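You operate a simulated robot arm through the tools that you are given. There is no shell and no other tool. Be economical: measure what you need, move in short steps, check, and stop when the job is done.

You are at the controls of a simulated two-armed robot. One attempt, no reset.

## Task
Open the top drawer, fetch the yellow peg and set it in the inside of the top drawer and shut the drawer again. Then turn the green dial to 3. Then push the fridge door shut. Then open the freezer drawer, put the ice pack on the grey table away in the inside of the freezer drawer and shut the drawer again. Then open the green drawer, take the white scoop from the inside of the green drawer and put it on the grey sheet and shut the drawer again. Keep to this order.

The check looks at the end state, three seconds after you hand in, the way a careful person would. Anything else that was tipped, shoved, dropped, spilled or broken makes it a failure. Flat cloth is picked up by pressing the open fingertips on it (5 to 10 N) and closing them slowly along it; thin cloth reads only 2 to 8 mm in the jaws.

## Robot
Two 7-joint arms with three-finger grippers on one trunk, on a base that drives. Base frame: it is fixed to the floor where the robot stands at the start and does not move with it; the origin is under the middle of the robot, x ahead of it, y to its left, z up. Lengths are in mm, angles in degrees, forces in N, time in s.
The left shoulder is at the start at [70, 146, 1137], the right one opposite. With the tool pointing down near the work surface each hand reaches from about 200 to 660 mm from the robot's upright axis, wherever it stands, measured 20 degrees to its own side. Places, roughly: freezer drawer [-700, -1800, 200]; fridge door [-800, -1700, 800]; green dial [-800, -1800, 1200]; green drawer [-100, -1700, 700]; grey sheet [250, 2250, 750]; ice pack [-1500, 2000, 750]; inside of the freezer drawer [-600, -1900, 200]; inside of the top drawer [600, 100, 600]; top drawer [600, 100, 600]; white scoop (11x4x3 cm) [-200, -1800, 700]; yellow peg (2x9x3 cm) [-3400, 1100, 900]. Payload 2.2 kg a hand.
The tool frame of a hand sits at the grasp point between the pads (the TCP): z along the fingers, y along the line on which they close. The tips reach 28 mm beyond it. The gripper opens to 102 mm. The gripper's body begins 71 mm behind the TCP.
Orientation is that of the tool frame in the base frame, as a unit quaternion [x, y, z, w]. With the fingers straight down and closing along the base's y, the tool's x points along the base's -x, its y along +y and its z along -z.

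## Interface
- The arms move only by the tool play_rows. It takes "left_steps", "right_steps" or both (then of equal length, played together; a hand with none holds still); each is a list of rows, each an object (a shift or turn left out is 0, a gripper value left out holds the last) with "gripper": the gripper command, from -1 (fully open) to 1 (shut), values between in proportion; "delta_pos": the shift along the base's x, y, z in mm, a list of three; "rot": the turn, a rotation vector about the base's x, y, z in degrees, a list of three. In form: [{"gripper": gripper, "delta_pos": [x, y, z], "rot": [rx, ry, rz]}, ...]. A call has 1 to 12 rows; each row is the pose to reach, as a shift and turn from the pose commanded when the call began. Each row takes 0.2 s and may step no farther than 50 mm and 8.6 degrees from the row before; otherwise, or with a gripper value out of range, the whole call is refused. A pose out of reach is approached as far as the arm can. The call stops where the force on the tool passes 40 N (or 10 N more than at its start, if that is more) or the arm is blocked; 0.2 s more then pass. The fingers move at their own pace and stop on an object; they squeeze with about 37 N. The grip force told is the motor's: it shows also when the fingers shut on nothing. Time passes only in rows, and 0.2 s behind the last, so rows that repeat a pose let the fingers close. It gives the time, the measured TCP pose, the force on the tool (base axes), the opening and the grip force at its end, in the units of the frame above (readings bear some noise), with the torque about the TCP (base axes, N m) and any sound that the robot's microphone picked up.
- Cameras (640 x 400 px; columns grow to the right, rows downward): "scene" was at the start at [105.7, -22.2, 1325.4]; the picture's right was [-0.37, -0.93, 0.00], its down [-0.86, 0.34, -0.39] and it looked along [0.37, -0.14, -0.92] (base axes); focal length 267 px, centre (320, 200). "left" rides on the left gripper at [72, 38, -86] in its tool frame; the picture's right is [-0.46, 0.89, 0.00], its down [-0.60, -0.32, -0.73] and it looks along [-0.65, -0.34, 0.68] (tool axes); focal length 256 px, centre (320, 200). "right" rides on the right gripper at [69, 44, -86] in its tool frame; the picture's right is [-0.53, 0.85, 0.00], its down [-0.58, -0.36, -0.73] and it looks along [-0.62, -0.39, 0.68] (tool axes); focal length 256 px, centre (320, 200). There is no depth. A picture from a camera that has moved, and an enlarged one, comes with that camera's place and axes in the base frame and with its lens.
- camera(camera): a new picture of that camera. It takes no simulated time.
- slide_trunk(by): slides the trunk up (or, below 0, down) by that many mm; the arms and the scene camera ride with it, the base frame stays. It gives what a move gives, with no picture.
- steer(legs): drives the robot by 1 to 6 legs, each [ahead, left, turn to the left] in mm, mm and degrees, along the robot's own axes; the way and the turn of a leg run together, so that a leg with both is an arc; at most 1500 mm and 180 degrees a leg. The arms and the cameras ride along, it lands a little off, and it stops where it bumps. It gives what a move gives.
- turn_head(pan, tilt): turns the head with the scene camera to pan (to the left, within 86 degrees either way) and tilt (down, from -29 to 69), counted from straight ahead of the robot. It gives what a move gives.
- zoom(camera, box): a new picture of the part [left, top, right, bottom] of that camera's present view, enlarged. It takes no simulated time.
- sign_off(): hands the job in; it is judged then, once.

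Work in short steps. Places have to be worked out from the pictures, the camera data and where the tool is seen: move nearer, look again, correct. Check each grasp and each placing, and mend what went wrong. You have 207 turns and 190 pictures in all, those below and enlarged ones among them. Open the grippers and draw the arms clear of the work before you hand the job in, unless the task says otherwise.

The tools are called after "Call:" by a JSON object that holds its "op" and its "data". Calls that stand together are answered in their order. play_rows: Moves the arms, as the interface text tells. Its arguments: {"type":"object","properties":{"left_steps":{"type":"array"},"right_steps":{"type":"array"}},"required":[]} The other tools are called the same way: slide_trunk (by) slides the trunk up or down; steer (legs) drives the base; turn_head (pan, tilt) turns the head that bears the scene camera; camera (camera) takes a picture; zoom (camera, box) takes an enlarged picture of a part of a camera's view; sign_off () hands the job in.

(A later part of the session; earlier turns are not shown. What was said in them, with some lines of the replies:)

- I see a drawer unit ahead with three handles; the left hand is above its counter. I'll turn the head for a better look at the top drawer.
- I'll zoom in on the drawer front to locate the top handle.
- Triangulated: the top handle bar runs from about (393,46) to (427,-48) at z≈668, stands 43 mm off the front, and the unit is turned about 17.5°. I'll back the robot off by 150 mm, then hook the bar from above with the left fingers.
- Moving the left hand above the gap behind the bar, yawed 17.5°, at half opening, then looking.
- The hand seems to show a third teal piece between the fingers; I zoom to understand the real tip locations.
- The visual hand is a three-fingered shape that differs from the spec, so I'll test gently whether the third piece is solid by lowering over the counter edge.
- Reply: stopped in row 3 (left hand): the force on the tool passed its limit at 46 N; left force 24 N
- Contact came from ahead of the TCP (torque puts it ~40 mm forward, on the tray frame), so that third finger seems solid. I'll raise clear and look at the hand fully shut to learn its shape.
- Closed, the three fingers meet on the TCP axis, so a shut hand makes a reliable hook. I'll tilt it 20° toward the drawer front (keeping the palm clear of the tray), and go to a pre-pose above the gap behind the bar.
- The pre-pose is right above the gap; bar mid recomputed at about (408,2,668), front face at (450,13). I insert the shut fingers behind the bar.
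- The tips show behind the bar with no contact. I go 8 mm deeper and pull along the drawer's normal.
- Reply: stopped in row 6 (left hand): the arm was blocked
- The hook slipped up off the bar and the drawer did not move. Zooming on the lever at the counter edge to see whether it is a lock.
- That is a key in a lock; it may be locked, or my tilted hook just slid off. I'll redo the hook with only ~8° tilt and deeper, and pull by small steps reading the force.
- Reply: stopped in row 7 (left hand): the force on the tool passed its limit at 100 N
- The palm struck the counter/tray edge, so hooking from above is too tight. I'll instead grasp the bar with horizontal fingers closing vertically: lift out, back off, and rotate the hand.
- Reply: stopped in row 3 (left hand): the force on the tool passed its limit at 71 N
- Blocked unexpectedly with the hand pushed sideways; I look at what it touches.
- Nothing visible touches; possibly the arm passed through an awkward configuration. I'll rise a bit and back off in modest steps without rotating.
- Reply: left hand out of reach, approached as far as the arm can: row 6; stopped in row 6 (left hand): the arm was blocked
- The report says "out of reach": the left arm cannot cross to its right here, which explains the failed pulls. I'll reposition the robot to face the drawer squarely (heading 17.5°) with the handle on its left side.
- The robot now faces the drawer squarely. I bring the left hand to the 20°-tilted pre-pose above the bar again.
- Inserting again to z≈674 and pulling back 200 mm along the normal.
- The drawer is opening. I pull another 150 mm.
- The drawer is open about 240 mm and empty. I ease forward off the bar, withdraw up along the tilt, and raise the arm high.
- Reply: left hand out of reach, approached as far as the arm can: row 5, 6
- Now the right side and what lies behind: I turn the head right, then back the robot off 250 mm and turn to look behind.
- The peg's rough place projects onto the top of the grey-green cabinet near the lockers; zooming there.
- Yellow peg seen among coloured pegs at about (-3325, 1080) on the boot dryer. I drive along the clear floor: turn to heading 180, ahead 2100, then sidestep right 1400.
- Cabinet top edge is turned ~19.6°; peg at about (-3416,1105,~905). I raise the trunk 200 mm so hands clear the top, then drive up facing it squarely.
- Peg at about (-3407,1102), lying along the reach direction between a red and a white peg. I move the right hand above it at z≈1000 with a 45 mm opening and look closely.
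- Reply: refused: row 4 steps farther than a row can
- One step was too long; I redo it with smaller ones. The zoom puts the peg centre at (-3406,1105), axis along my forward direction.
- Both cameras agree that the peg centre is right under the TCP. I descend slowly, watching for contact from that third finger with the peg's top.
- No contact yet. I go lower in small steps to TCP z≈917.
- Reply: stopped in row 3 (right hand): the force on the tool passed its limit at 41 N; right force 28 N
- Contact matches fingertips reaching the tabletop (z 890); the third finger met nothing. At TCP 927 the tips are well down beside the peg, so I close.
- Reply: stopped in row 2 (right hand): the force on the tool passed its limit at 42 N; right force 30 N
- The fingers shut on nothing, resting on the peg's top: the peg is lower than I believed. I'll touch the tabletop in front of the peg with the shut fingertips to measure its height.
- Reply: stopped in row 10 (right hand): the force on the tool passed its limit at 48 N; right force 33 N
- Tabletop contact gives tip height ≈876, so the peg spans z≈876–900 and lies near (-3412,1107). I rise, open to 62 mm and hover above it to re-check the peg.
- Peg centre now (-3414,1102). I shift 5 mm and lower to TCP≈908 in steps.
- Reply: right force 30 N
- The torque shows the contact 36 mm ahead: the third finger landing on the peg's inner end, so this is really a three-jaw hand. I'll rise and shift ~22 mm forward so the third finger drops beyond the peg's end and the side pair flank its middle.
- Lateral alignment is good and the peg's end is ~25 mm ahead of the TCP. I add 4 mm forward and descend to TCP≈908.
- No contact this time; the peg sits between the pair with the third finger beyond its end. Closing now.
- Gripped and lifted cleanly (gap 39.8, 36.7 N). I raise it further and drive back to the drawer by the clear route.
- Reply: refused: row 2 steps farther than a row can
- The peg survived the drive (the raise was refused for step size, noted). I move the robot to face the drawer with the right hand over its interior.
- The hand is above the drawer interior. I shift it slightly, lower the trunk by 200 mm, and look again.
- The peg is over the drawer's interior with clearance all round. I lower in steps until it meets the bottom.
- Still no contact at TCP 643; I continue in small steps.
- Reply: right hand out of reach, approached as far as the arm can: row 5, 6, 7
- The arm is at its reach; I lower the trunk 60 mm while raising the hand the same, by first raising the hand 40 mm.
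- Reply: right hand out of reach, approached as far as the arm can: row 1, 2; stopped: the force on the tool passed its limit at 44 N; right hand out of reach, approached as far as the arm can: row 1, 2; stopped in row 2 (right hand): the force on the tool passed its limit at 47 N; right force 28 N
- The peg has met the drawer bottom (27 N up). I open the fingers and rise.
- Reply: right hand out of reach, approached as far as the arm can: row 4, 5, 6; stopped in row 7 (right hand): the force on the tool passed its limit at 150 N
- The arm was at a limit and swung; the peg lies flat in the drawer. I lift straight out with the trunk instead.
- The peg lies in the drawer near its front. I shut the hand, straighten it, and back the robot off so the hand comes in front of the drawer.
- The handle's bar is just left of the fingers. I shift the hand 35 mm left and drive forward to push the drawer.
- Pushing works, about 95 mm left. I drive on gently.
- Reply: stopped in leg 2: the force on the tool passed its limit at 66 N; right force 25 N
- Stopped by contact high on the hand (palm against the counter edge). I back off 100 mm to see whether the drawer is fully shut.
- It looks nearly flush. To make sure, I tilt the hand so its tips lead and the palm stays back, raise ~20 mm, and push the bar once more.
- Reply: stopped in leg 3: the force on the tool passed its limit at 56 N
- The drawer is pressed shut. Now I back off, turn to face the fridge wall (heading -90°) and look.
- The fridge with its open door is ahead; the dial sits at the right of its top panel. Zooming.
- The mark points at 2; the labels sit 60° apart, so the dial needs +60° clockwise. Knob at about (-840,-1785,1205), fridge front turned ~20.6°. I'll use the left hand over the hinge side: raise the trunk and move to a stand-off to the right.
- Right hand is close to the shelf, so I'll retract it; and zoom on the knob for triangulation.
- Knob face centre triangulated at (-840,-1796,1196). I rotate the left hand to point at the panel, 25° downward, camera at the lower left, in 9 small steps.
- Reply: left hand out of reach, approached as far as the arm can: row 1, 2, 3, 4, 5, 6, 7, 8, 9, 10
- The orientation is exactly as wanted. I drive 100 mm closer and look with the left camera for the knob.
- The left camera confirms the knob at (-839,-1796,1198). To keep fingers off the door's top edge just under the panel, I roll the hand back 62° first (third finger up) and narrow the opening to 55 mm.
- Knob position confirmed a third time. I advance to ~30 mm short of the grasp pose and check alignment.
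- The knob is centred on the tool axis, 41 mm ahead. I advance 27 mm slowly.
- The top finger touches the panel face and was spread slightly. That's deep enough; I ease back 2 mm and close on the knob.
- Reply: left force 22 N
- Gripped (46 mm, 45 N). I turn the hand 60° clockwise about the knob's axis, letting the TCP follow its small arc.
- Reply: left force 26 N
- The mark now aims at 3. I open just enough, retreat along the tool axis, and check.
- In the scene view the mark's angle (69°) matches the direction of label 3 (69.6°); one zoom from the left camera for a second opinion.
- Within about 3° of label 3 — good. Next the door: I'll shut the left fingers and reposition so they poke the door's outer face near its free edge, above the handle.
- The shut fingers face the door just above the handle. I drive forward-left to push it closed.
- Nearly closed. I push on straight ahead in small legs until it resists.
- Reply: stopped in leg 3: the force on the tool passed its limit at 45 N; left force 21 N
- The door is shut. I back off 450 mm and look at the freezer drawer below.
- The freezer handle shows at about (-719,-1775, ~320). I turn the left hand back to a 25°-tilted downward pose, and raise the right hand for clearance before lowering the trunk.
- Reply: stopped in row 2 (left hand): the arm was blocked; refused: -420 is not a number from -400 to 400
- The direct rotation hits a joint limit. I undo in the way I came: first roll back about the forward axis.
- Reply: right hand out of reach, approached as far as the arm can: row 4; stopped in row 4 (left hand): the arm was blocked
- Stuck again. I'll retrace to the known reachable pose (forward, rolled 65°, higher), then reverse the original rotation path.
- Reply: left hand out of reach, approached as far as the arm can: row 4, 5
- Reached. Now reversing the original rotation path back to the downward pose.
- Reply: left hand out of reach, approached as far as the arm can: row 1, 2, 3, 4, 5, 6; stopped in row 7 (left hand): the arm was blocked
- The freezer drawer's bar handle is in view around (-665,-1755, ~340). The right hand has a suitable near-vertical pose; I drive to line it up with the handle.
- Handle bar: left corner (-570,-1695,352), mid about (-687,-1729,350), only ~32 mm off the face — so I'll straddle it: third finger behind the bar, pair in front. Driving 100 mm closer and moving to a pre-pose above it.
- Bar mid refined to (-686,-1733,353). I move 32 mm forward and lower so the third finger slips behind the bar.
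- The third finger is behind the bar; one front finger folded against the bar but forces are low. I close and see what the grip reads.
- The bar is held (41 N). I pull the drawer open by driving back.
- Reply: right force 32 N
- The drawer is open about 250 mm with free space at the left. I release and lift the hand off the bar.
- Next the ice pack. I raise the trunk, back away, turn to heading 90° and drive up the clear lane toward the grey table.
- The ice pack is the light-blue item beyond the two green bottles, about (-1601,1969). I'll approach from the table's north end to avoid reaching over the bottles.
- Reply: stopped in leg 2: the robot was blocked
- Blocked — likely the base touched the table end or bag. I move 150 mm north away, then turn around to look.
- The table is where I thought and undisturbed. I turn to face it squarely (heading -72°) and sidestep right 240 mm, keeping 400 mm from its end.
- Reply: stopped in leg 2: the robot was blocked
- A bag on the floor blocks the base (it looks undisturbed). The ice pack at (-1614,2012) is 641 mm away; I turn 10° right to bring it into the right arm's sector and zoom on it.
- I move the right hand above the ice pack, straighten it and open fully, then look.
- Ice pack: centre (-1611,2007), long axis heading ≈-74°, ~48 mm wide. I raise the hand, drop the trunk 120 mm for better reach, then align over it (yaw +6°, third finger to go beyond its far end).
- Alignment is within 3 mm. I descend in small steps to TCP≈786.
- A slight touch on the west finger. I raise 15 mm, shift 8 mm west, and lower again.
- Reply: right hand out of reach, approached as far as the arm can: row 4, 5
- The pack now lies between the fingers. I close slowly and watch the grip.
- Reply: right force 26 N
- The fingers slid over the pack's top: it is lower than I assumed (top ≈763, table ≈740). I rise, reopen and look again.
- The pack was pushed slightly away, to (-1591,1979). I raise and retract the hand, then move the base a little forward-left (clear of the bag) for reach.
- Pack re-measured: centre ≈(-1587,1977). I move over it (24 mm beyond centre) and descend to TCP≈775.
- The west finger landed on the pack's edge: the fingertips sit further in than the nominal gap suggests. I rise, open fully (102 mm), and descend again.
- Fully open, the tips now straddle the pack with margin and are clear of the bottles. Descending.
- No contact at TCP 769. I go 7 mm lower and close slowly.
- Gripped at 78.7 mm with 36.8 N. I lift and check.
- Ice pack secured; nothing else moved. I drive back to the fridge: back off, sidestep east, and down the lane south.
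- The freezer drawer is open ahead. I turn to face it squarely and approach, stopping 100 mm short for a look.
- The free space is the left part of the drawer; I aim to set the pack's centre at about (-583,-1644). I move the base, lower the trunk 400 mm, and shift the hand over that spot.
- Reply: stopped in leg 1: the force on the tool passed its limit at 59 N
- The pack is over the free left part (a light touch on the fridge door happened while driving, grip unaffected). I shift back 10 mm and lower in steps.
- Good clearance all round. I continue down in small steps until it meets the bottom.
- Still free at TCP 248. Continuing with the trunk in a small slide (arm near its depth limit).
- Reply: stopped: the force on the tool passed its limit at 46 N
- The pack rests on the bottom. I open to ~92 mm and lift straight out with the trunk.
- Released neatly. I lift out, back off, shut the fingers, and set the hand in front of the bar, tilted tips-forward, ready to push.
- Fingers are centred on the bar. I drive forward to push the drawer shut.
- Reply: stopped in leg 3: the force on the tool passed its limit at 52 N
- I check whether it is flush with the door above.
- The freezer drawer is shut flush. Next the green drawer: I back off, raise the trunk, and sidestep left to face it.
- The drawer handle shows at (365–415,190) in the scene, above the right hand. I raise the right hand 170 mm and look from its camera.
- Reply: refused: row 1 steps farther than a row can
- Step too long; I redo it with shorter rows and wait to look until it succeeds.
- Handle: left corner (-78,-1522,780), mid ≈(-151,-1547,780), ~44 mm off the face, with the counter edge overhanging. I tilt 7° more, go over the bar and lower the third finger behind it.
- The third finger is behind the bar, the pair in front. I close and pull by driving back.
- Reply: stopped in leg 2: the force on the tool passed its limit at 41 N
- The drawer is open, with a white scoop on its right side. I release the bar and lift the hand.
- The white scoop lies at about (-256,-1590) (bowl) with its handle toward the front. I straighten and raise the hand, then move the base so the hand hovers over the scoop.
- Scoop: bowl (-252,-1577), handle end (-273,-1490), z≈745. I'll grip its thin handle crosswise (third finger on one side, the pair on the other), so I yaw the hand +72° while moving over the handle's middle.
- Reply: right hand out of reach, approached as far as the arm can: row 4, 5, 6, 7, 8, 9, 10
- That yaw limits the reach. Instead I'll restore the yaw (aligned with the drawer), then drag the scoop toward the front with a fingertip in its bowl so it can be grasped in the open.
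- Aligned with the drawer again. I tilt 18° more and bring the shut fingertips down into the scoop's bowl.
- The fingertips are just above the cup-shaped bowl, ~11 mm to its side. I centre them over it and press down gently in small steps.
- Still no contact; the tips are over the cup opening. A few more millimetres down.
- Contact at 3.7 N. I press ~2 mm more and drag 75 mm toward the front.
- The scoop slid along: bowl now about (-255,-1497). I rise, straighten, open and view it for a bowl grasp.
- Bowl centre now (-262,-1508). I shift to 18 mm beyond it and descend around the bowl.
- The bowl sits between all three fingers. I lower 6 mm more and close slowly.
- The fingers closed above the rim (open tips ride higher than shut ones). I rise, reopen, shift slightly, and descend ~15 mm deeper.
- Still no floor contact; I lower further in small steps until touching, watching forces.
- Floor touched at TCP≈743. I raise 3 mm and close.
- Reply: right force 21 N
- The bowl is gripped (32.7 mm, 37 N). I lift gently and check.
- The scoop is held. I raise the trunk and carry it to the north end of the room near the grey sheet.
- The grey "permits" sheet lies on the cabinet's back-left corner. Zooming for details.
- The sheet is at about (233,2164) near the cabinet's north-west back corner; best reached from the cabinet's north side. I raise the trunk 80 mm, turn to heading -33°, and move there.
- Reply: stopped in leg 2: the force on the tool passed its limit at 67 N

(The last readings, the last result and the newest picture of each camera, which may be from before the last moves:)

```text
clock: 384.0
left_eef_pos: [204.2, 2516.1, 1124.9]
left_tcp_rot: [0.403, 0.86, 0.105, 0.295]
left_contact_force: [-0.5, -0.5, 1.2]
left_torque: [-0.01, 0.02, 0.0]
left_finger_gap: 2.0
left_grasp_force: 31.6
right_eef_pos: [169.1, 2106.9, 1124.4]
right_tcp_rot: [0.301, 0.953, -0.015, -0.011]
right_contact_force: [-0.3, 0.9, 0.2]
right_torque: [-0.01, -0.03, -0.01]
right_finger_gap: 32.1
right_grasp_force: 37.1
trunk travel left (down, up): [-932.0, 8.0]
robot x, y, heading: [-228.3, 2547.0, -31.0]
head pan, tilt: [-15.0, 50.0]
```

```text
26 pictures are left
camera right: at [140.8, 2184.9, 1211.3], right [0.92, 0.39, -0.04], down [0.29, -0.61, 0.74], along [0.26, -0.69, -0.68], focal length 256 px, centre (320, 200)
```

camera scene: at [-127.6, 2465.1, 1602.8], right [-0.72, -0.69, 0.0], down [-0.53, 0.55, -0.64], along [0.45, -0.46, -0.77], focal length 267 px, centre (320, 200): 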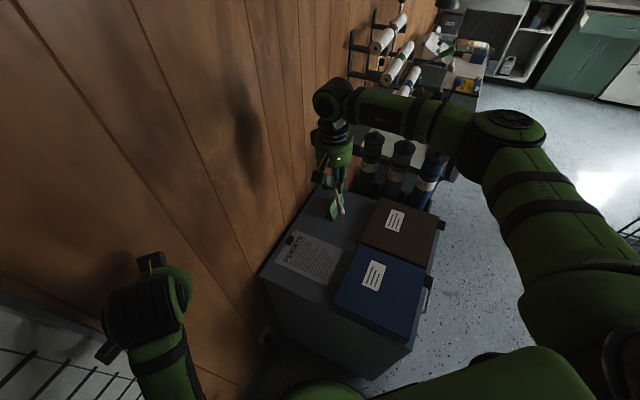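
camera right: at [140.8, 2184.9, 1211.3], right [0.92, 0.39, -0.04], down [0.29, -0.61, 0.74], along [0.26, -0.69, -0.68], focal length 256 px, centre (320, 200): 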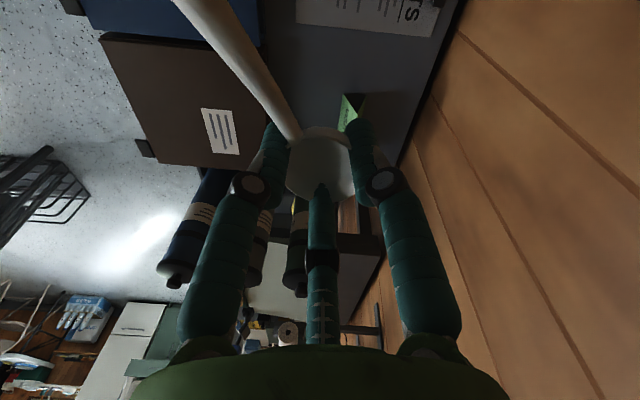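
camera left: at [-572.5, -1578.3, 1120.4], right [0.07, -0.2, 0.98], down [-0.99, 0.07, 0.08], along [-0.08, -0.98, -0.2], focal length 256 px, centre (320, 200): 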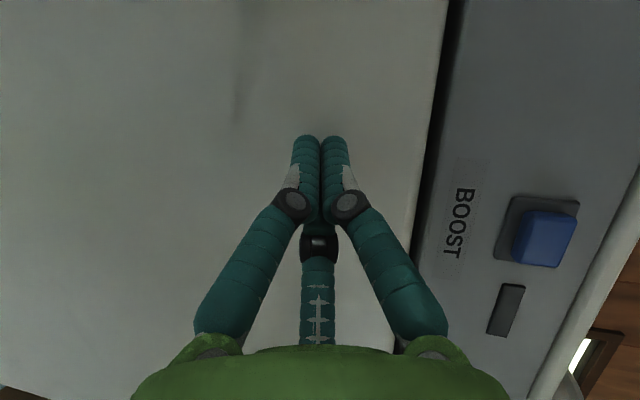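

The left hand brushed the plain wall; I pull it back. Sheet centre ≈(230,2165,740). Then I lower the trunk 220 mm and bring the scoop over the sheet.

Call:
{"op": "play_rows", "data": {"left_steps": [{"delta_pos": [-35, 0, 0]}, {"delta_pos": [-70, 5, 0]}, {"delta_pos": [-100, 10, 0]}, {"delta_pos": [-100, 10, 0]}], "right_steps": [{"gripper": 1, "delta_pos": [25, 8, 0]}, {"gripper": 1, "delta_pos": [50, 17, 0]}, {"gripper": 1, "delta_pos": [75, 26, 0]}, {"gripper": 1, "delta_pos": [88, 33, 0]}]}}

Call:
{"op": "slide_trunk", "data": {"by": -230}}

Call:
{"op": "camera", "data": {"camera": "right"}}

Call:
{"op": "camera", "data": {"camera": "scene"}}

```text
clock: 385.0
left_eef_pos: [124.5, 2489.9, 1102.2]
left_tcp_rot: [0.404, 0.854, 0.121, 0.304]
left_contact_force: [0.5, 0.8, 0.0]
left_torque: [-0.03, 0.03, -0.03]
left_finger_gap: 1.9
left_grasp_force: 30.8
left hand out of reach, approached as far as the arm can: row 1, 2, 3, 4
right_eef_pos: [258.0, 2140.1, 1124.1]
right_tcp_rot: [0.3, 0.954, -0.016, -0.012]
right_contact_force: [0.3, 1.1, -0.9]
right_torque: [-0.02, 0.02, -0.03]
right_finger_gap: 31.8
right_grasp_force: 36.8
trunk travel left (down, up): [-932.0, 8.0]
robot x, y, heading: [-225.4, 2544.6, -31.0]
head pan, tilt: [-15.0, 50.0]
```

```text
clock: 387.4
left_eef_pos: [121.0, 2489.9, 869.1]
left_tcp_rot: [0.407, 0.855, 0.121, 0.299]
left_contact_force: [0.2, -0.7, -0.9]
left_torque: [-0.01, 0.0, 0.01]
left_finger_gap: 2.4
left_grasp_force: 31.4
right_eef_pos: [256.1, 2139.2, 895.9]
right_tcp_rot: [0.3, 0.954, -0.015, -0.011]
right_contact_force: [-0.2, -0.5, -0.4]
right_torque: [-0.06, 0.0, -0.01]
right_finger_gap: 32.3
right_grasp_force: 36.1
trunk travel left (down, up): [-702.0, 238.0]
robot x, y, heading: [-223.5, 2549.8, -31.2]
head pan, tilt: [-15.0, 50.0]
```

```text
25 pictures are left
camera right: at [228.6, 2218.3, 981.2], right [0.92, 0.39, -0.04], down [0.29, -0.61, 0.74], along [0.26, -0.69, -0.68], focal length 256 px, centre (320, 200)
```

right: 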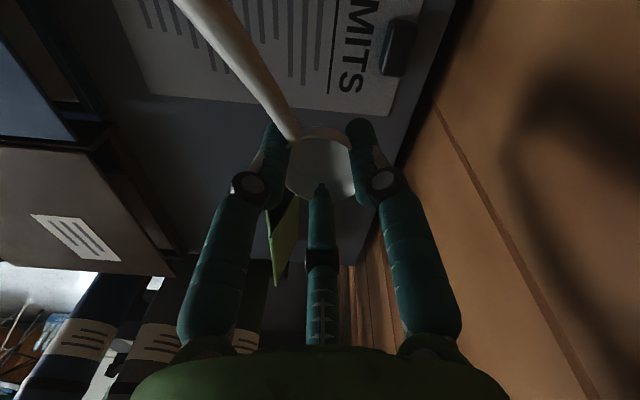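

```text
24 pictures are left
camera scene: at [-127.6, 2465.2, 1372.8], right [-0.72, -0.69, 0.0], down [-0.53, 0.55, -0.64], along [0.45, -0.46, -0.77], focal length 267 px, centre (320, 200)
```

scene: 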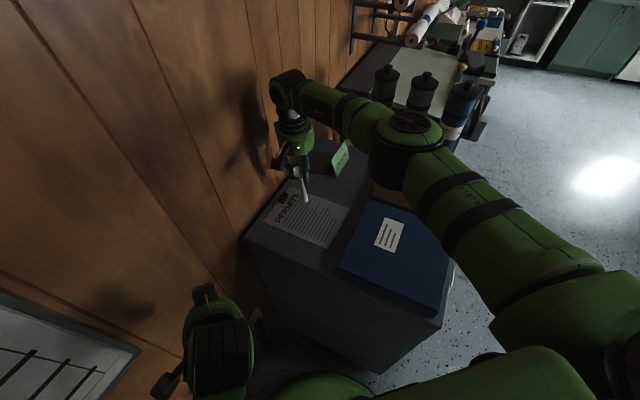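

The scoop's current spot projects inside the sheet's outline (centre ≈(201,2154), 237×150 mm) and the tent sign is clear. I lower until it touches.

Call:
{"op": "play_rows", "data": {"right_steps": [{"delta_pos": [-4, 0, -30]}, {"delta_pos": [-6, 0, -60]}, {"delta_pos": [-6, 0, -82]}, {"delta_pos": [-6, 0, -98]}, {"delta_pos": [-6, 0, -106]}, {"delta_pos": [-6, 0, -112]}, {"delta_pos": [-6, 0, -117]}]}}

Call:
{"op": "camera", "data": {"camera": "right"}}

```text
clock: 388.5
left_eef_pos: [119.2, 2492.5, 869.0]
left_tcp_rot: [0.409, 0.853, 0.125, 0.299]
left_contact_force: [1.1, 0.2, 0.9]
left_torque: [0.02, 0.03, 0.0]
left_finger_gap: 2.0
left_grasp_force: 31.3
right_eef_pos: [253.8, 2140.3, 810.9]
right_tcp_rot: [0.3, 0.954, -0.015, -0.002]
right_contact_force: [-8.4, 4.4, 27.7]
right_torque: [0.78, 0.06, 0.26]
right_finger_gap: 32.0
right_grasp_force: 36.6
right hand out of reach, approached as far as the arm can: row 5
trunk travel left (down, up): [-702.0, 238.0]
robot x, y, heading: [-222.0, 2547.1, -31.1]
head pan, tilt: [-15.0, 50.0]
stopped in row 5 (right hand): the force on the tool passed its limit at 42 N (the readings are from after the stop); the commanded pose is now the measured one
```

```text
23 pictures are left
camera right: at [223.4, 2218.8, 895.6], right [0.92, 0.39, -0.02], down [0.27, -0.61, 0.74], along [0.27, -0.69, -0.67], focal length 256 px, centre (320, 200)
```

right: 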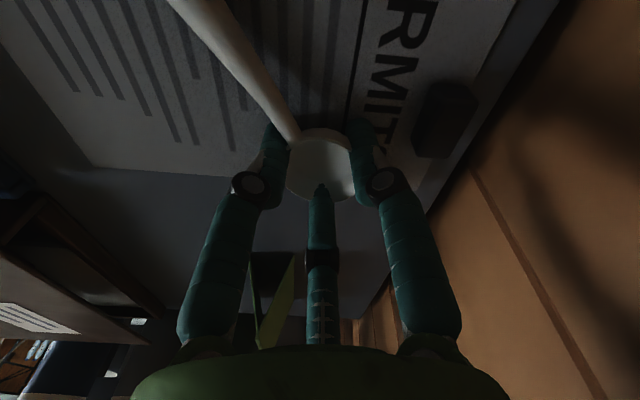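

Contact: the top is at ~775. The bowl is right at the sheet's south edge, so I rise 20 mm, shift 40 mm north onto the sheet, and lower again.

Call:
{"op": "play_rows", "data": {"right_steps": [{"delta_pos": [0, 0, 22]}, {"delta_pos": [-7, 20, 22]}, {"delta_pos": [-14, 40, 22]}, {"delta_pos": [-14, 40, 12]}, {"delta_pos": [-14, 40, 5]}, {"delta_pos": [-14, 40, 0]}, {"delta_pos": [-14, 40, -4]}]}}

Call:
{"op": "camera", "data": {"camera": "right"}}

```text
clock: 390.2
left_eef_pos: [119.4, 2493.2, 869.4]
left_tcp_rot: [0.408, 0.853, 0.124, 0.299]
left_contact_force: [-0.2, -0.5, 1.3]
left_torque: [0.0, 0.01, -0.01]
left_finger_gap: 2.1
left_grasp_force: 31.0
right_eef_pos: [241.2, 2178.3, 809.1]
right_tcp_rot: [0.302, 0.953, -0.015, 0.003]
right_contact_force: [-6.3, 0.8, 21.2]
right_torque: [0.51, -0.01, 0.05]
right_finger_gap: 31.7
right_grasp_force: 36.8
trunk travel left (down, up): [-702.0, 238.0]
robot x, y, heading: [-222.9, 2548.1, -31.2]
head pan, tilt: [-15.0, 50.0]
stopped in row 7 (right hand): the force on the tool passed its limit at 42 N (the readings are from after the stop); the commanded pose is now the measured one
```

```text
22 pictures are left
camera right: at [211.5, 2257.3, 895.0], right [0.92, 0.38, -0.02], down [0.27, -0.61, 0.75], along [0.28, -0.69, -0.66], focal length 256 px, centre (320, 200)
```

right: 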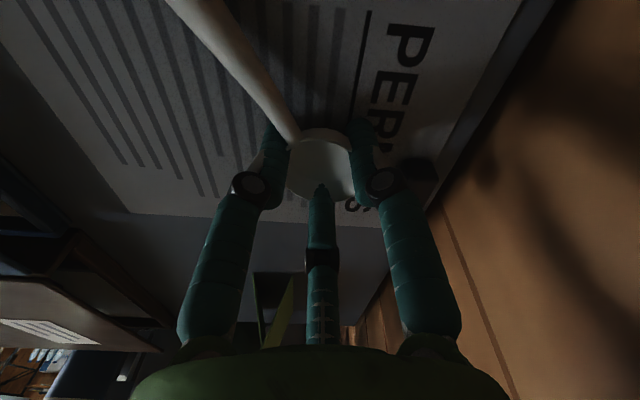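

The bowl now rests on the sheet. I open the fingers and lift away slowly.

Call:
{"op": "play_rows", "data": {"right_steps": [{"gripper": 0.2, "delta_pos": [0, 0, 0]}, {"gripper": -0.2, "delta_pos": [0, 0, 0]}, {"gripper": -0.4, "delta_pos": [0, 0, 0]}, {"delta_pos": [0, 0, 15]}, {"delta_pos": [0, 0, 45]}, {"delta_pos": [-5, 5, 90]}, {"delta_pos": [-15, 10, 130]}]}}

Call:
{"op": "camera", "data": {"camera": "right"}}

Call:
{"op": "zoom", "data": {"camera": "scene", "box": [220, 120, 420, 270]}}

```text
clock: 391.8
left_eef_pos: [119.2, 2492.3, 868.4]
left_tcp_rot: [0.408, 0.853, 0.124, 0.299]
left_contact_force: [-0.2, 0.4, 0.6]
left_torque: [-0.05, 0.0, -0.02]
left_finger_gap: 2.0
left_grasp_force: 30.8
right_eef_pos: [227.2, 2186.2, 936.6]
right_tcp_rot: [0.303, 0.953, -0.016, 0.0]
right_contact_force: [-0.5, -0.4, 0.4]
right_torque: [0.0, 0.01, -0.01]
right_finger_gap: 71.8
right_grasp_force: 0.0
trunk travel left (down, up): [-702.0, 238.0]
robot x, y, heading: [-222.6, 2546.5, -31.2]
head pan, tilt: [-15.0, 50.0]
```

```text
21 pictures are left
camera right: at [197.4, 2265.6, 1022.6], right [0.92, 0.38, -0.02], down [0.27, -0.61, 0.75], along [0.27, -0.7, -0.66], focal length 256 px, centre (320, 200)
```

right: 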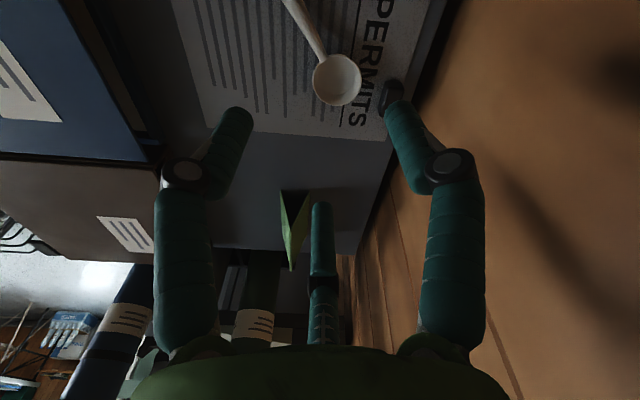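

```text
2.67 times, centred on (320, 195) of scene
camera zoom: at [-128.9, 2465.4, 1372.8], right [-0.72, -0.69, 0.0], down [-0.53, 0.55, -0.64], along [0.45, -0.46, -0.77], focal length 713 px, centre (320, 213)
```

zoom: 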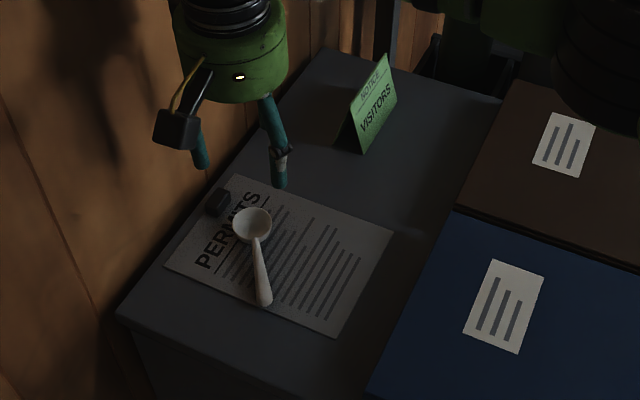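

The scoop lies fully on the sheet and everything else stands undisturbed. I raise the trunk, retreat the way I came, and drive back to the green drawer.

Call:
{"op": "slide_trunk", "data": {"by": 200}}

Call:
{"op": "steer", "data": {"legs": [[-300, -729, 0], [0, 0, -59], [0, 220, 0], [1500, 0, 0], [1300, 0, 0]]}}

Call:
{"op": "turn_head", "data": {"pan": 0, "tilt": 45}}

Call:
{"op": "camera", "data": {"camera": "scene"}}

```text
clock: 394.0
left_eef_pos: [121.5, 2492.4, 1067.9]
left_tcp_rot: [0.408, 0.854, 0.124, 0.298]
left_contact_force: [-0.3, -0.1, 0.4]
left_torque: [0.0, 0.0, 0.0]
left_finger_gap: 2.3
left_grasp_force: 31.3
right_eef_pos: [228.2, 2186.0, 1136.6]
right_tcp_rot: [0.301, 0.953, -0.016, -0.001]
right_contact_force: [0.2, 0.0, -0.5]
right_torque: [0.02, 0.01, -0.01]
right_finger_gap: 71.4
right_grasp_force: 0.1
trunk travel left (down, up): [-902.0, 38.0]
robot x, y, heading: [-226.5, 2545.4, -30.9]
head pan, tilt: [-15.0, 50.0]
```

```text
clock: 415.3
left_eef_pos: [-343.6, -1031.4, 1069.3]
left_tcp_rot: [0.756, 0.569, -0.028, 0.321]
left_contact_force: [0.0, 0.3, 0.4]
left_torque: [-0.03, -0.04, 0.02]
left_finger_gap: 1.9
left_grasp_force: 31.1
right_eef_pos: [-530.9, -1296.1, 1137.7]
right_tcp_rot: [0.706, 0.708, -0.014, -0.007]
right_contact_force: [-0.3, -0.5, 0.5]
right_torque: [-0.03, -0.01, 0.01]
right_finger_gap: 71.5
right_grasp_force: 0.0
trunk travel left (down, up): [-902.0, 38.0]
robot x, y, heading: [-494.4, -718.8, -85.9]
head pan, tilt: [-15.0, 50.0]
```

```text
clock: 416.0
left_eef_pos: [-343.8, -1033.2, 1067.7]
left_tcp_rot: [0.756, 0.57, -0.026, 0.321]
left_contact_force: [0.2, 0.1, -0.8]
left_torque: [0.01, 0.0, -0.04]
left_finger_gap: 2.2
left_grasp_force: 30.8
right_eef_pos: [-530.6, -1297.5, 1136.1]
right_tcp_rot: [0.706, 0.708, -0.015, -0.006]
right_contact_force: [0.2, -0.5, -0.2]
right_torque: [0.0, 0.0, 0.03]
right_finger_gap: 71.1
right_grasp_force: 0.1
trunk travel left (down, up): [-902.0, 38.0]
robot x, y, heading: [-496.3, -718.4, -85.9]
head pan, tilt: [0.0, 45.0]
```

```text
19 pictures are left
camera scene: at [-486.8, -850.0, 1579.7], right [-1.0, -0.07, 0.0], down [-0.05, 0.71, -0.71], along [0.05, -0.7, -0.71], focal length 267 px, centre (320, 200)
```

scene: 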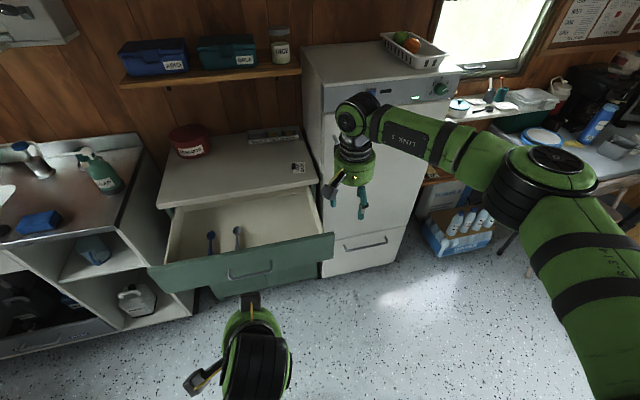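

I line up in front of the green drawer: reposition, turn to -69.5°, lower the trunk, shut and tilt the right hand.

Call:
{"op": "steer", "data": {"legs": [[-60, 119, 0], [0, 0, 16.4]]}}

Call:
{"op": "play_rows", "data": {"right_steps": [{"gripper": 1, "rot": [-7.7, -2.3, 0]}, {"gripper": 1, "rot": [-15.4, -4.6, 0]}, {"gripper": 1, "rot": [-23, -6.9, 0]}, {"gripper": 1, "rot": [-23, -6.9, 0]}]}}

Call:
{"op": "slide_trunk", "data": {"by": -345}}

Call:
{"op": "camera", "data": {"camera": "right"}}

```text
clock: 418.3
left_eef_pos: [-148.0, -909.2, 1068.5]
left_tcp_rot: [0.668, 0.67, 0.018, 0.323]
left_contact_force: [-0.2, -0.6, -0.4]
left_torque: [0.01, -0.02, 0.01]
left_finger_gap: 2.0
left_grasp_force: 31.8
right_eef_pos: [-254.9, -1216.6, 1137.0]
right_tcp_rot: [0.6, 0.8, -0.016, -0.005]
right_contact_force: [0.2, -0.2, -0.1]
right_torque: [-0.01, -0.01, 0.01]
right_finger_gap: 71.5
right_grasp_force: 0.0
trunk travel left (down, up): [-902.0, 38.0]
robot x, y, heading: [-382.4, -647.0, -69.7]
head pan, tilt: [0.0, 45.0]
```

```text
clock: 419.3
left_eef_pos: [-147.8, -909.1, 1069.1]
left_tcp_rot: [0.668, 0.67, 0.019, 0.322]
left_contact_force: [0.4, -0.9, 0.1]
left_torque: [-0.03, 0.03, -0.02]
left_finger_gap: 2.1
left_grasp_force: 31.4
right_eef_pos: [-254.3, -1216.1, 1136.8]
right_tcp_rot: [0.589, 0.779, -0.138, 0.164]
right_contact_force: [0.7, -0.5, -0.6]
right_torque: [-0.01, -0.05, 0.01]
right_finger_gap: 2.0
right_grasp_force: 31.4
trunk travel left (down, up): [-902.0, 38.0]
robot x, y, heading: [-382.3, -649.3, -69.8]
head pan, tilt: [0.0, 45.0]
```

```text
clock: 422.6
left_eef_pos: [-147.9, -909.9, 723.1]
left_tcp_rot: [0.668, 0.67, 0.019, 0.323]
left_contact_force: [0.6, -0.3, -0.2]
left_torque: [0.0, 0.02, 0.03]
left_finger_gap: 2.0
left_grasp_force: 31.5
right_eef_pos: [-253.2, -1216.2, 791.5]
right_tcp_rot: [0.589, 0.78, -0.138, 0.163]
right_contact_force: [-0.3, 0.4, -0.5]
right_torque: [0.01, -0.02, -0.02]
right_finger_gap: 1.9
right_grasp_force: 31.2
trunk travel left (down, up): [-557.0, 383.0]
robot x, y, heading: [-386.8, -654.8, -69.7]
head pan, tilt: [0.0, 45.0]
```

```text
18 pictures are left
camera right: at [-237.2, -1107.7, 841.2], right [0.95, -0.24, 0.2], down [-0.27, -0.3, 0.91], along [-0.16, -0.92, -0.35], focal length 256 px, centre (320, 200)
```

right: 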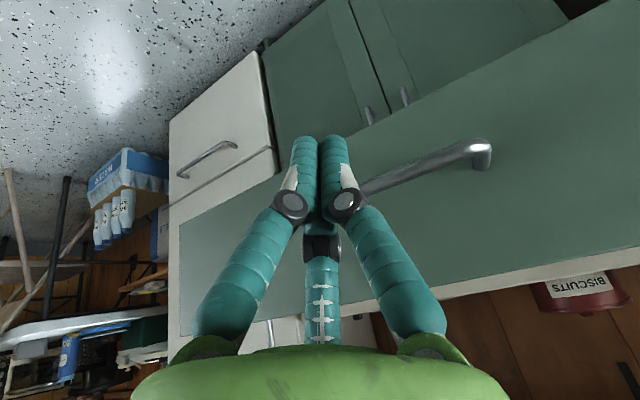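

The bar is just left of the fingers; I shift 50 mm left and drive forward to push.

Call:
{"op": "play_rows", "data": {"right_steps": [{"delta_pos": [24, 7, 0]}, {"delta_pos": [48, 14, 0]}, {"delta_pos": [48, 14, 0]}]}}

Call:
{"op": "steer", "data": {"legs": [[300, 0, 0], [20, 0, 0], [20, 0, 0], [15, 0, 0]]}}

Call:
{"op": "camera", "data": {"camera": "right"}}

Call:
{"op": "camera", "data": {"camera": "scene"}}

```text
clock: 423.4
left_eef_pos: [-148.6, -909.8, 723.2]
left_tcp_rot: [0.669, 0.67, 0.018, 0.322]
left_contact_force: [0.2, -0.1, 0.0]
left_torque: [-0.02, 0.02, -0.01]
left_finger_gap: 1.9
left_grasp_force: 31.3
right_eef_pos: [-206.3, -1204.2, 790.2]
right_tcp_rot: [0.589, 0.779, -0.138, 0.162]
right_contact_force: [0.0, 0.2, 0.2]
right_torque: [-0.01, 0.03, -0.02]
right_finger_gap: 2.4
right_grasp_force: 31.2
trunk travel left (down, up): [-557.0, 383.0]
robot x, y, heading: [-383.0, -650.2, -69.5]
head pan, tilt: [0.0, 45.0]
```

```text
clock: 426.1
left_eef_pos: [-35.0, -1208.3, 723.4]
left_tcp_rot: [0.666, 0.673, 0.019, 0.322]
left_contact_force: [0.0, -0.2, -0.7]
left_torque: [-0.02, 0.0, 0.0]
left_finger_gap: 1.9
left_grasp_force: 31.2
right_eef_pos: [-91.9, -1498.4, 793.8]
right_tcp_rot: [0.587, 0.782, -0.136, 0.159]
right_contact_force: [-1.8, 2.0, 1.6]
right_torque: [-0.02, -0.01, -0.05]
right_finger_gap: 2.0
right_grasp_force: 32.1
trunk travel left (down, up): [-557.0, 383.0]
robot x, y, heading: [-268.9, -950.3, -69.6]
head pan, tilt: [0.0, 45.0]
stopped in leg 2: the force on the tool passed its limit at 48 N (the readings are from after the stop); the commanded pose is now the measured one
```

```text
17 pictures are left
camera right: at [-74.9, -1390.6, 843.9], right [0.95, -0.24, 0.2], down [-0.27, -0.31, 0.91], along [-0.15, -0.92, -0.36], focal length 256 px, centre (320, 200)
```

right: 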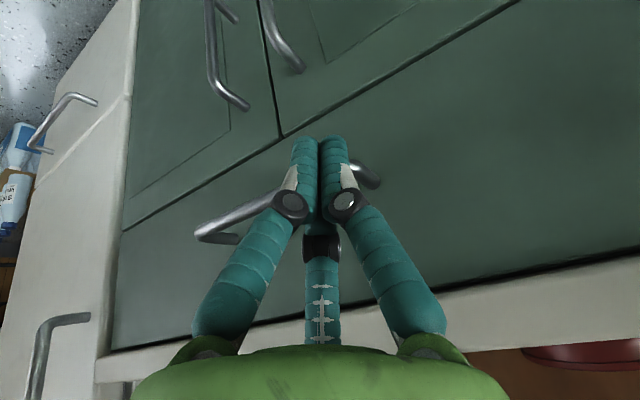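

```text
16 pictures are left
camera scene: at [-224.8, -1074.0, 1234.7], right [-0.94, -0.35, 0.0], down [-0.25, 0.66, -0.71], along [0.25, -0.66, -0.71], focal length 267 px, centre (320, 200)
```

scene: 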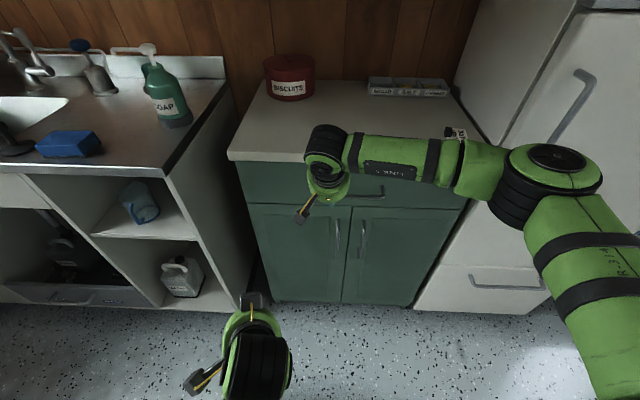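

It stopped against resistance; I zoom to check that the drawer is flush.

Call:
{"op": "zoom", "data": {"camera": "scene", "box": [220, 120, 480, 290]}}

```text
2.35 times, centred on (350, 205) of scene
camera zoom: at [-224.8, -1074.0, 1234.7], right [-0.94, -0.35, 0.0], down [-0.25, 0.66, -0.71], along [0.25, -0.66, -0.71], focal length 629 px, centre (249, 188)
```

zoom: 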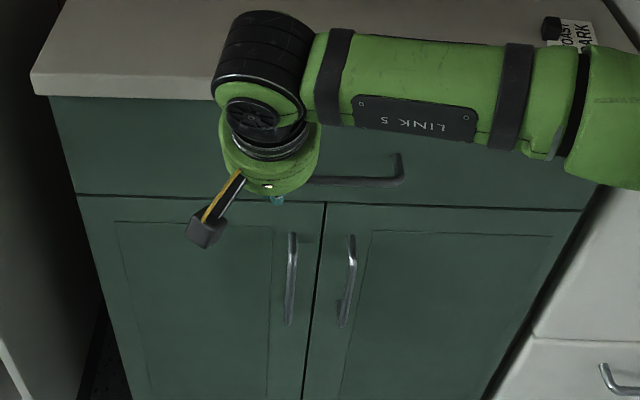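

The drawer looks flush with the doors. I back away, raise and open both hands, and take a final look at the fridge and cabinets.

Call:
{"op": "steer", "data": {"legs": [[-400, 0, 0]]}}

Call:
{"op": "play_rows", "data": {"left_steps": [{"gripper": -1}, {"gripper": -1}, {"gripper": -1}], "right_steps": [{"gripper": -1, "delta_pos": [0, 0, 20]}, {"gripper": -1, "delta_pos": [0, 0, 40]}, {"gripper": -1, "delta_pos": [0, 0, 40]}]}}

Call:
{"op": "turn_head", "data": {"pan": -5, "tilt": 28}}

Call:
{"op": "camera", "data": {"camera": "scene"}}

```text
clock: 428.5
left_eef_pos: [-172.8, -837.8, 724.8]
left_tcp_rot: [0.664, 0.674, 0.021, 0.323]
left_contact_force: [-0.5, 0.7, -0.5]
left_torque: [0.0, 0.01, -0.02]
left_finger_gap: 2.1
left_grasp_force: 31.9
right_eef_pos: [-227.9, -1129.0, 792.7]
right_tcp_rot: [0.586, 0.783, -0.135, 0.159]
right_contact_force: [0.4, -0.3, 0.7]
right_torque: [0.0, -0.03, -0.01]
right_finger_gap: 2.1
right_grasp_force: 31.5
trunk travel left (down, up): [-557.0, 383.0]
robot x, y, heading: [-410.2, -581.2, -69.1]
head pan, tilt: [0.0, 45.0]
```

```text
clock: 429.3
left_eef_pos: [-171.9, -840.1, 722.6]
left_tcp_rot: [0.665, 0.674, 0.02, 0.322]
left_contact_force: [-0.6, 0.2, 1.2]
left_torque: [0.01, 0.01, 0.01]
left_finger_gap: 102.0
left_grasp_force: 0.1
right_eef_pos: [-225.9, -1130.4, 833.7]
right_tcp_rot: [0.585, 0.784, -0.135, 0.16]
right_contact_force: [-0.1, -0.6, -0.3]
right_torque: [0.03, 0.03, 0.01]
right_finger_gap: 102.0
right_grasp_force: 0.0
trunk travel left (down, up): [-557.0, 383.0]
robot x, y, heading: [-413.5, -582.0, -69.2]
head pan, tilt: [0.0, 45.0]
```

```text
clock: 430.1
left_eef_pos: [-171.7, -838.3, 723.5]
left_tcp_rot: [0.664, 0.674, 0.02, 0.323]
left_contact_force: [0.1, -0.3, -0.4]
left_torque: [0.0, -0.04, 0.0]
left_finger_gap: 101.9
left_grasp_force: 0.0
right_eef_pos: [-227.5, -1130.4, 833.2]
right_tcp_rot: [0.585, 0.783, -0.136, 0.159]
right_contact_force: [-0.6, -1.1, -0.2]
right_torque: [-0.01, 0.01, -0.01]
right_finger_gap: 101.9
right_grasp_force: 0.0
trunk travel left (down, up): [-557.0, 383.0]
robot x, y, heading: [-411.6, -582.8, -69.1]
head pan, tilt: [-5.0, 28.0]
```

```text
14 pictures are left
camera scene: at [-367.0, -718.2, 1260.4], right [-0.96, -0.27, 0.0], down [-0.13, 0.45, -0.88], along [0.24, -0.85, -0.47], focal length 267 px, centre (320, 200)
```

scene: 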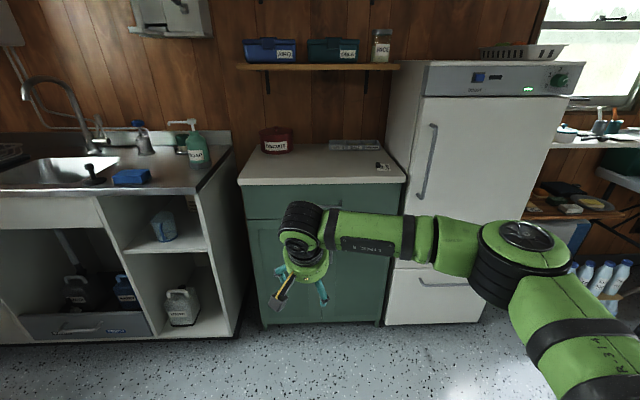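

Zooming on the fridge, freezer drawer and dial for a final check.

Call:
{"op": "zoom", "data": {"camera": "scene", "box": [370, 50, 600, 340]}}

Call:
{"op": "zoom", "data": {"camera": "scene", "box": [520, 55, 600, 105]}}

Call:
{"op": "zoom", "data": {"camera": "scene", "box": [220, 150, 420, 340]}}

```text
1.38 times, centred on (485, 195) of scene
camera zoom: at [-367.0, -718.2, 1260.4], right [-0.96, -0.27, 0.0], down [-0.13, 0.45, -0.88], along [0.24, -0.85, -0.47], focal length 369 px, centre (92, 207)
```

zoom: 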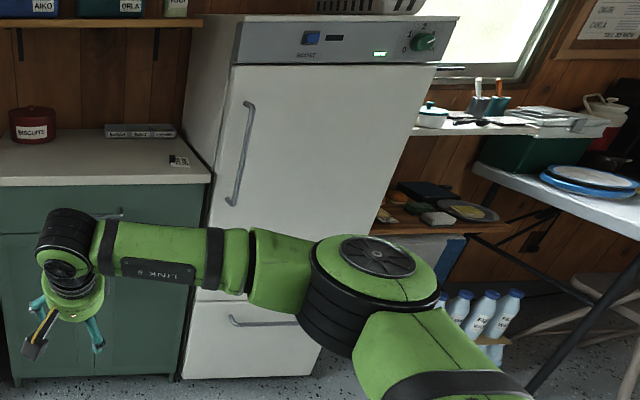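

```text
8.00 times, centred on (560, 80) of scene
camera zoom: at [-367.0, -718.2, 1260.4], right [-0.96, -0.27, 0.0], down [-0.13, 0.45, -0.88], along [0.24, -0.85, -0.47], focal length 2138 px, centre (-1600, 1160)
```

zoom: 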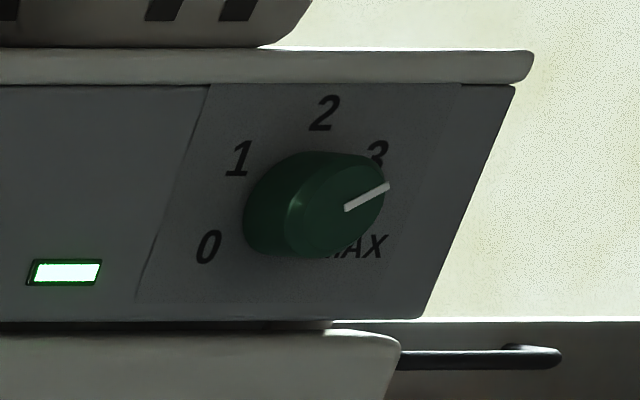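

```text
2.11 times, centred on (320, 245) of scene
camera zoom: at [-367.0, -718.2, 1260.4], right [-0.96, -0.27, 0.0], down [-0.13, 0.45, -0.88], along [0.24, -0.85, -0.47], focal length 563 px, centre (320, 105)
```

zoom: 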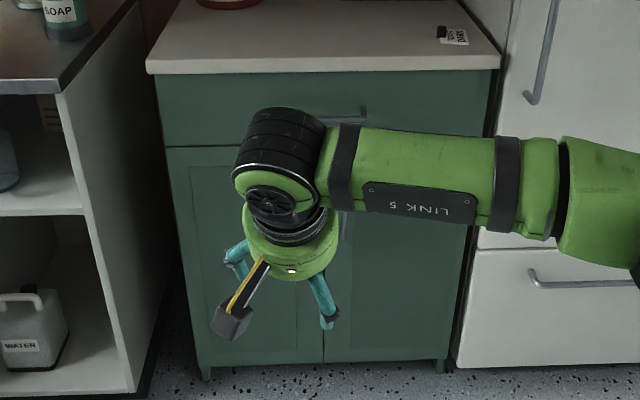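

Everything on this side is as wanted. One last check of the desk's top drawer: I turn toward it.

Call:
{"op": "steer", "data": {"legs": [[-150, 0, 0], [0, 0, 85]]}}

Call:
{"op": "turn_head", "data": {"pan": 15, "tilt": 30}}

Call:
{"op": "camera", "data": {"camera": "scene"}}

```text
clock: 435.1
left_eef_pos: [-186.8, -228.5, 722.4]
left_tcp_rot: [0.034, 0.946, 0.233, 0.224]
left_contact_force: [0.3, -0.1, 0.9]
left_torque: [-0.01, -0.01, -0.01]
left_finger_gap: 102.0
left_grasp_force: 0.1
right_eef_pos: [96.9, -306.7, 833.5]
right_tcp_rot: [-0.098, 0.973, 0.007, 0.209]
right_contact_force: [0.1, -0.5, 0.4]
right_torque: [-0.02, 0.0, 0.0]
right_finger_gap: 102.2
right_grasp_force: 0.1
trunk travel left (down, up): [-557.0, 383.0]
robot x, y, heading: [-460.2, -447.2, 15.9]
head pan, tilt: [-5.0, 28.0]
```

```text
clock: 436.0
left_eef_pos: [-187.3, -229.0, 723.8]
left_tcp_rot: [0.034, 0.945, 0.233, 0.225]
left_contact_force: [-0.7, -0.3, -0.3]
left_torque: [-0.01, 0.0, -0.01]
left_finger_gap: 101.9
left_grasp_force: 0.1
right_eef_pos: [97.3, -308.1, 833.3]
right_tcp_rot: [-0.099, 0.973, 0.008, 0.209]
right_contact_force: [-0.7, 0.8, 0.7]
right_torque: [0.04, -0.01, 0.01]
right_finger_gap: 101.9
right_grasp_force: 0.1
trunk travel left (down, up): [-557.0, 383.0]
robot x, y, heading: [-461.7, -444.6, 16.0]
head pan, tilt: [15.0, 30.0]
```

```text
10 pictures are left
camera scene: at [-337.0, -384.9, 1257.3], right [0.51, -0.86, 0.0], down [-0.43, -0.26, -0.87], along [0.74, 0.44, -0.5], focal length 267 px, centre (320, 200)
```

scene: 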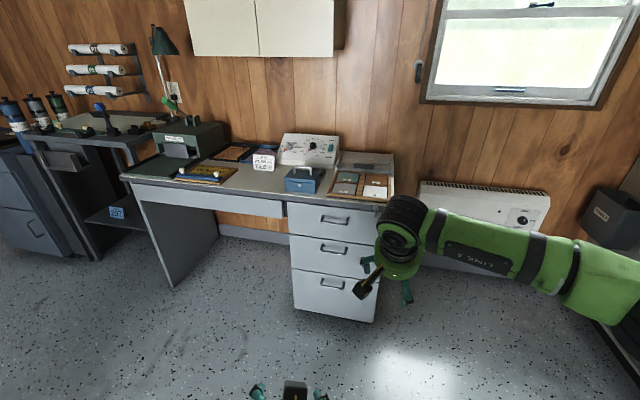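

Call:
{"op": "zoom", "data": {"camera": "scene", "box": [270, 180, 400, 330]}}

```text
2.67 times, centred on (335, 255) of scene
camera zoom: at [-337.0, -384.9, 1257.3], right [0.51, -0.86, 0.0], down [-0.43, -0.26, -0.87], along [0.74, 0.44, -0.5], focal length 713 px, centre (280, 53)
```

zoom: 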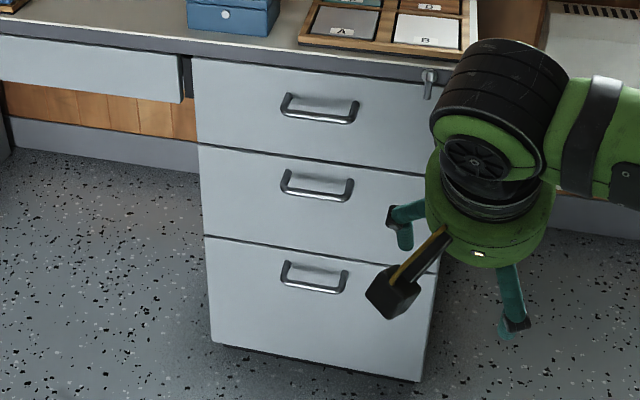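

All drawers are flush, the grippers are open and the arms are clear, so I hand the job in.

Call:
{"op": "sign_off", "data": {}}

```text
The job is handed in.
```

I finished all five jobs in order and handed the work in. I don't have the checker's result.

- **Yellow peg:** it is in the top drawer, and the drawer is shut flush.
- **Green dial:** it is set to 3; the mark reads within about 4° of the label.
- **Fridge door:** it is pushed shut.
- **Ice pack:** it is in the left part of the freezer drawer, and the drawer is shut flush.
- **White scoop:** it is lying on the grey sheet, and the green drawer is shut flush.

Things I touched along the way:

- **Desk edge:** early on, the hand hit the desk tray and counter edge hard.
- **Top drawer:** it also hit something inside the open top drawer at up to 150 N while being pulled out.
- **Bag:** the base bumped the bag by the grey table twice.
- **Fridge door and wall:** the right hand touched the shut fridge door, and the left hand brushed the wall by the break chart.

I saw no damage or anything moved out of place in the pictures afterwards. I did not look closely at the chart or at the bag's exact position.
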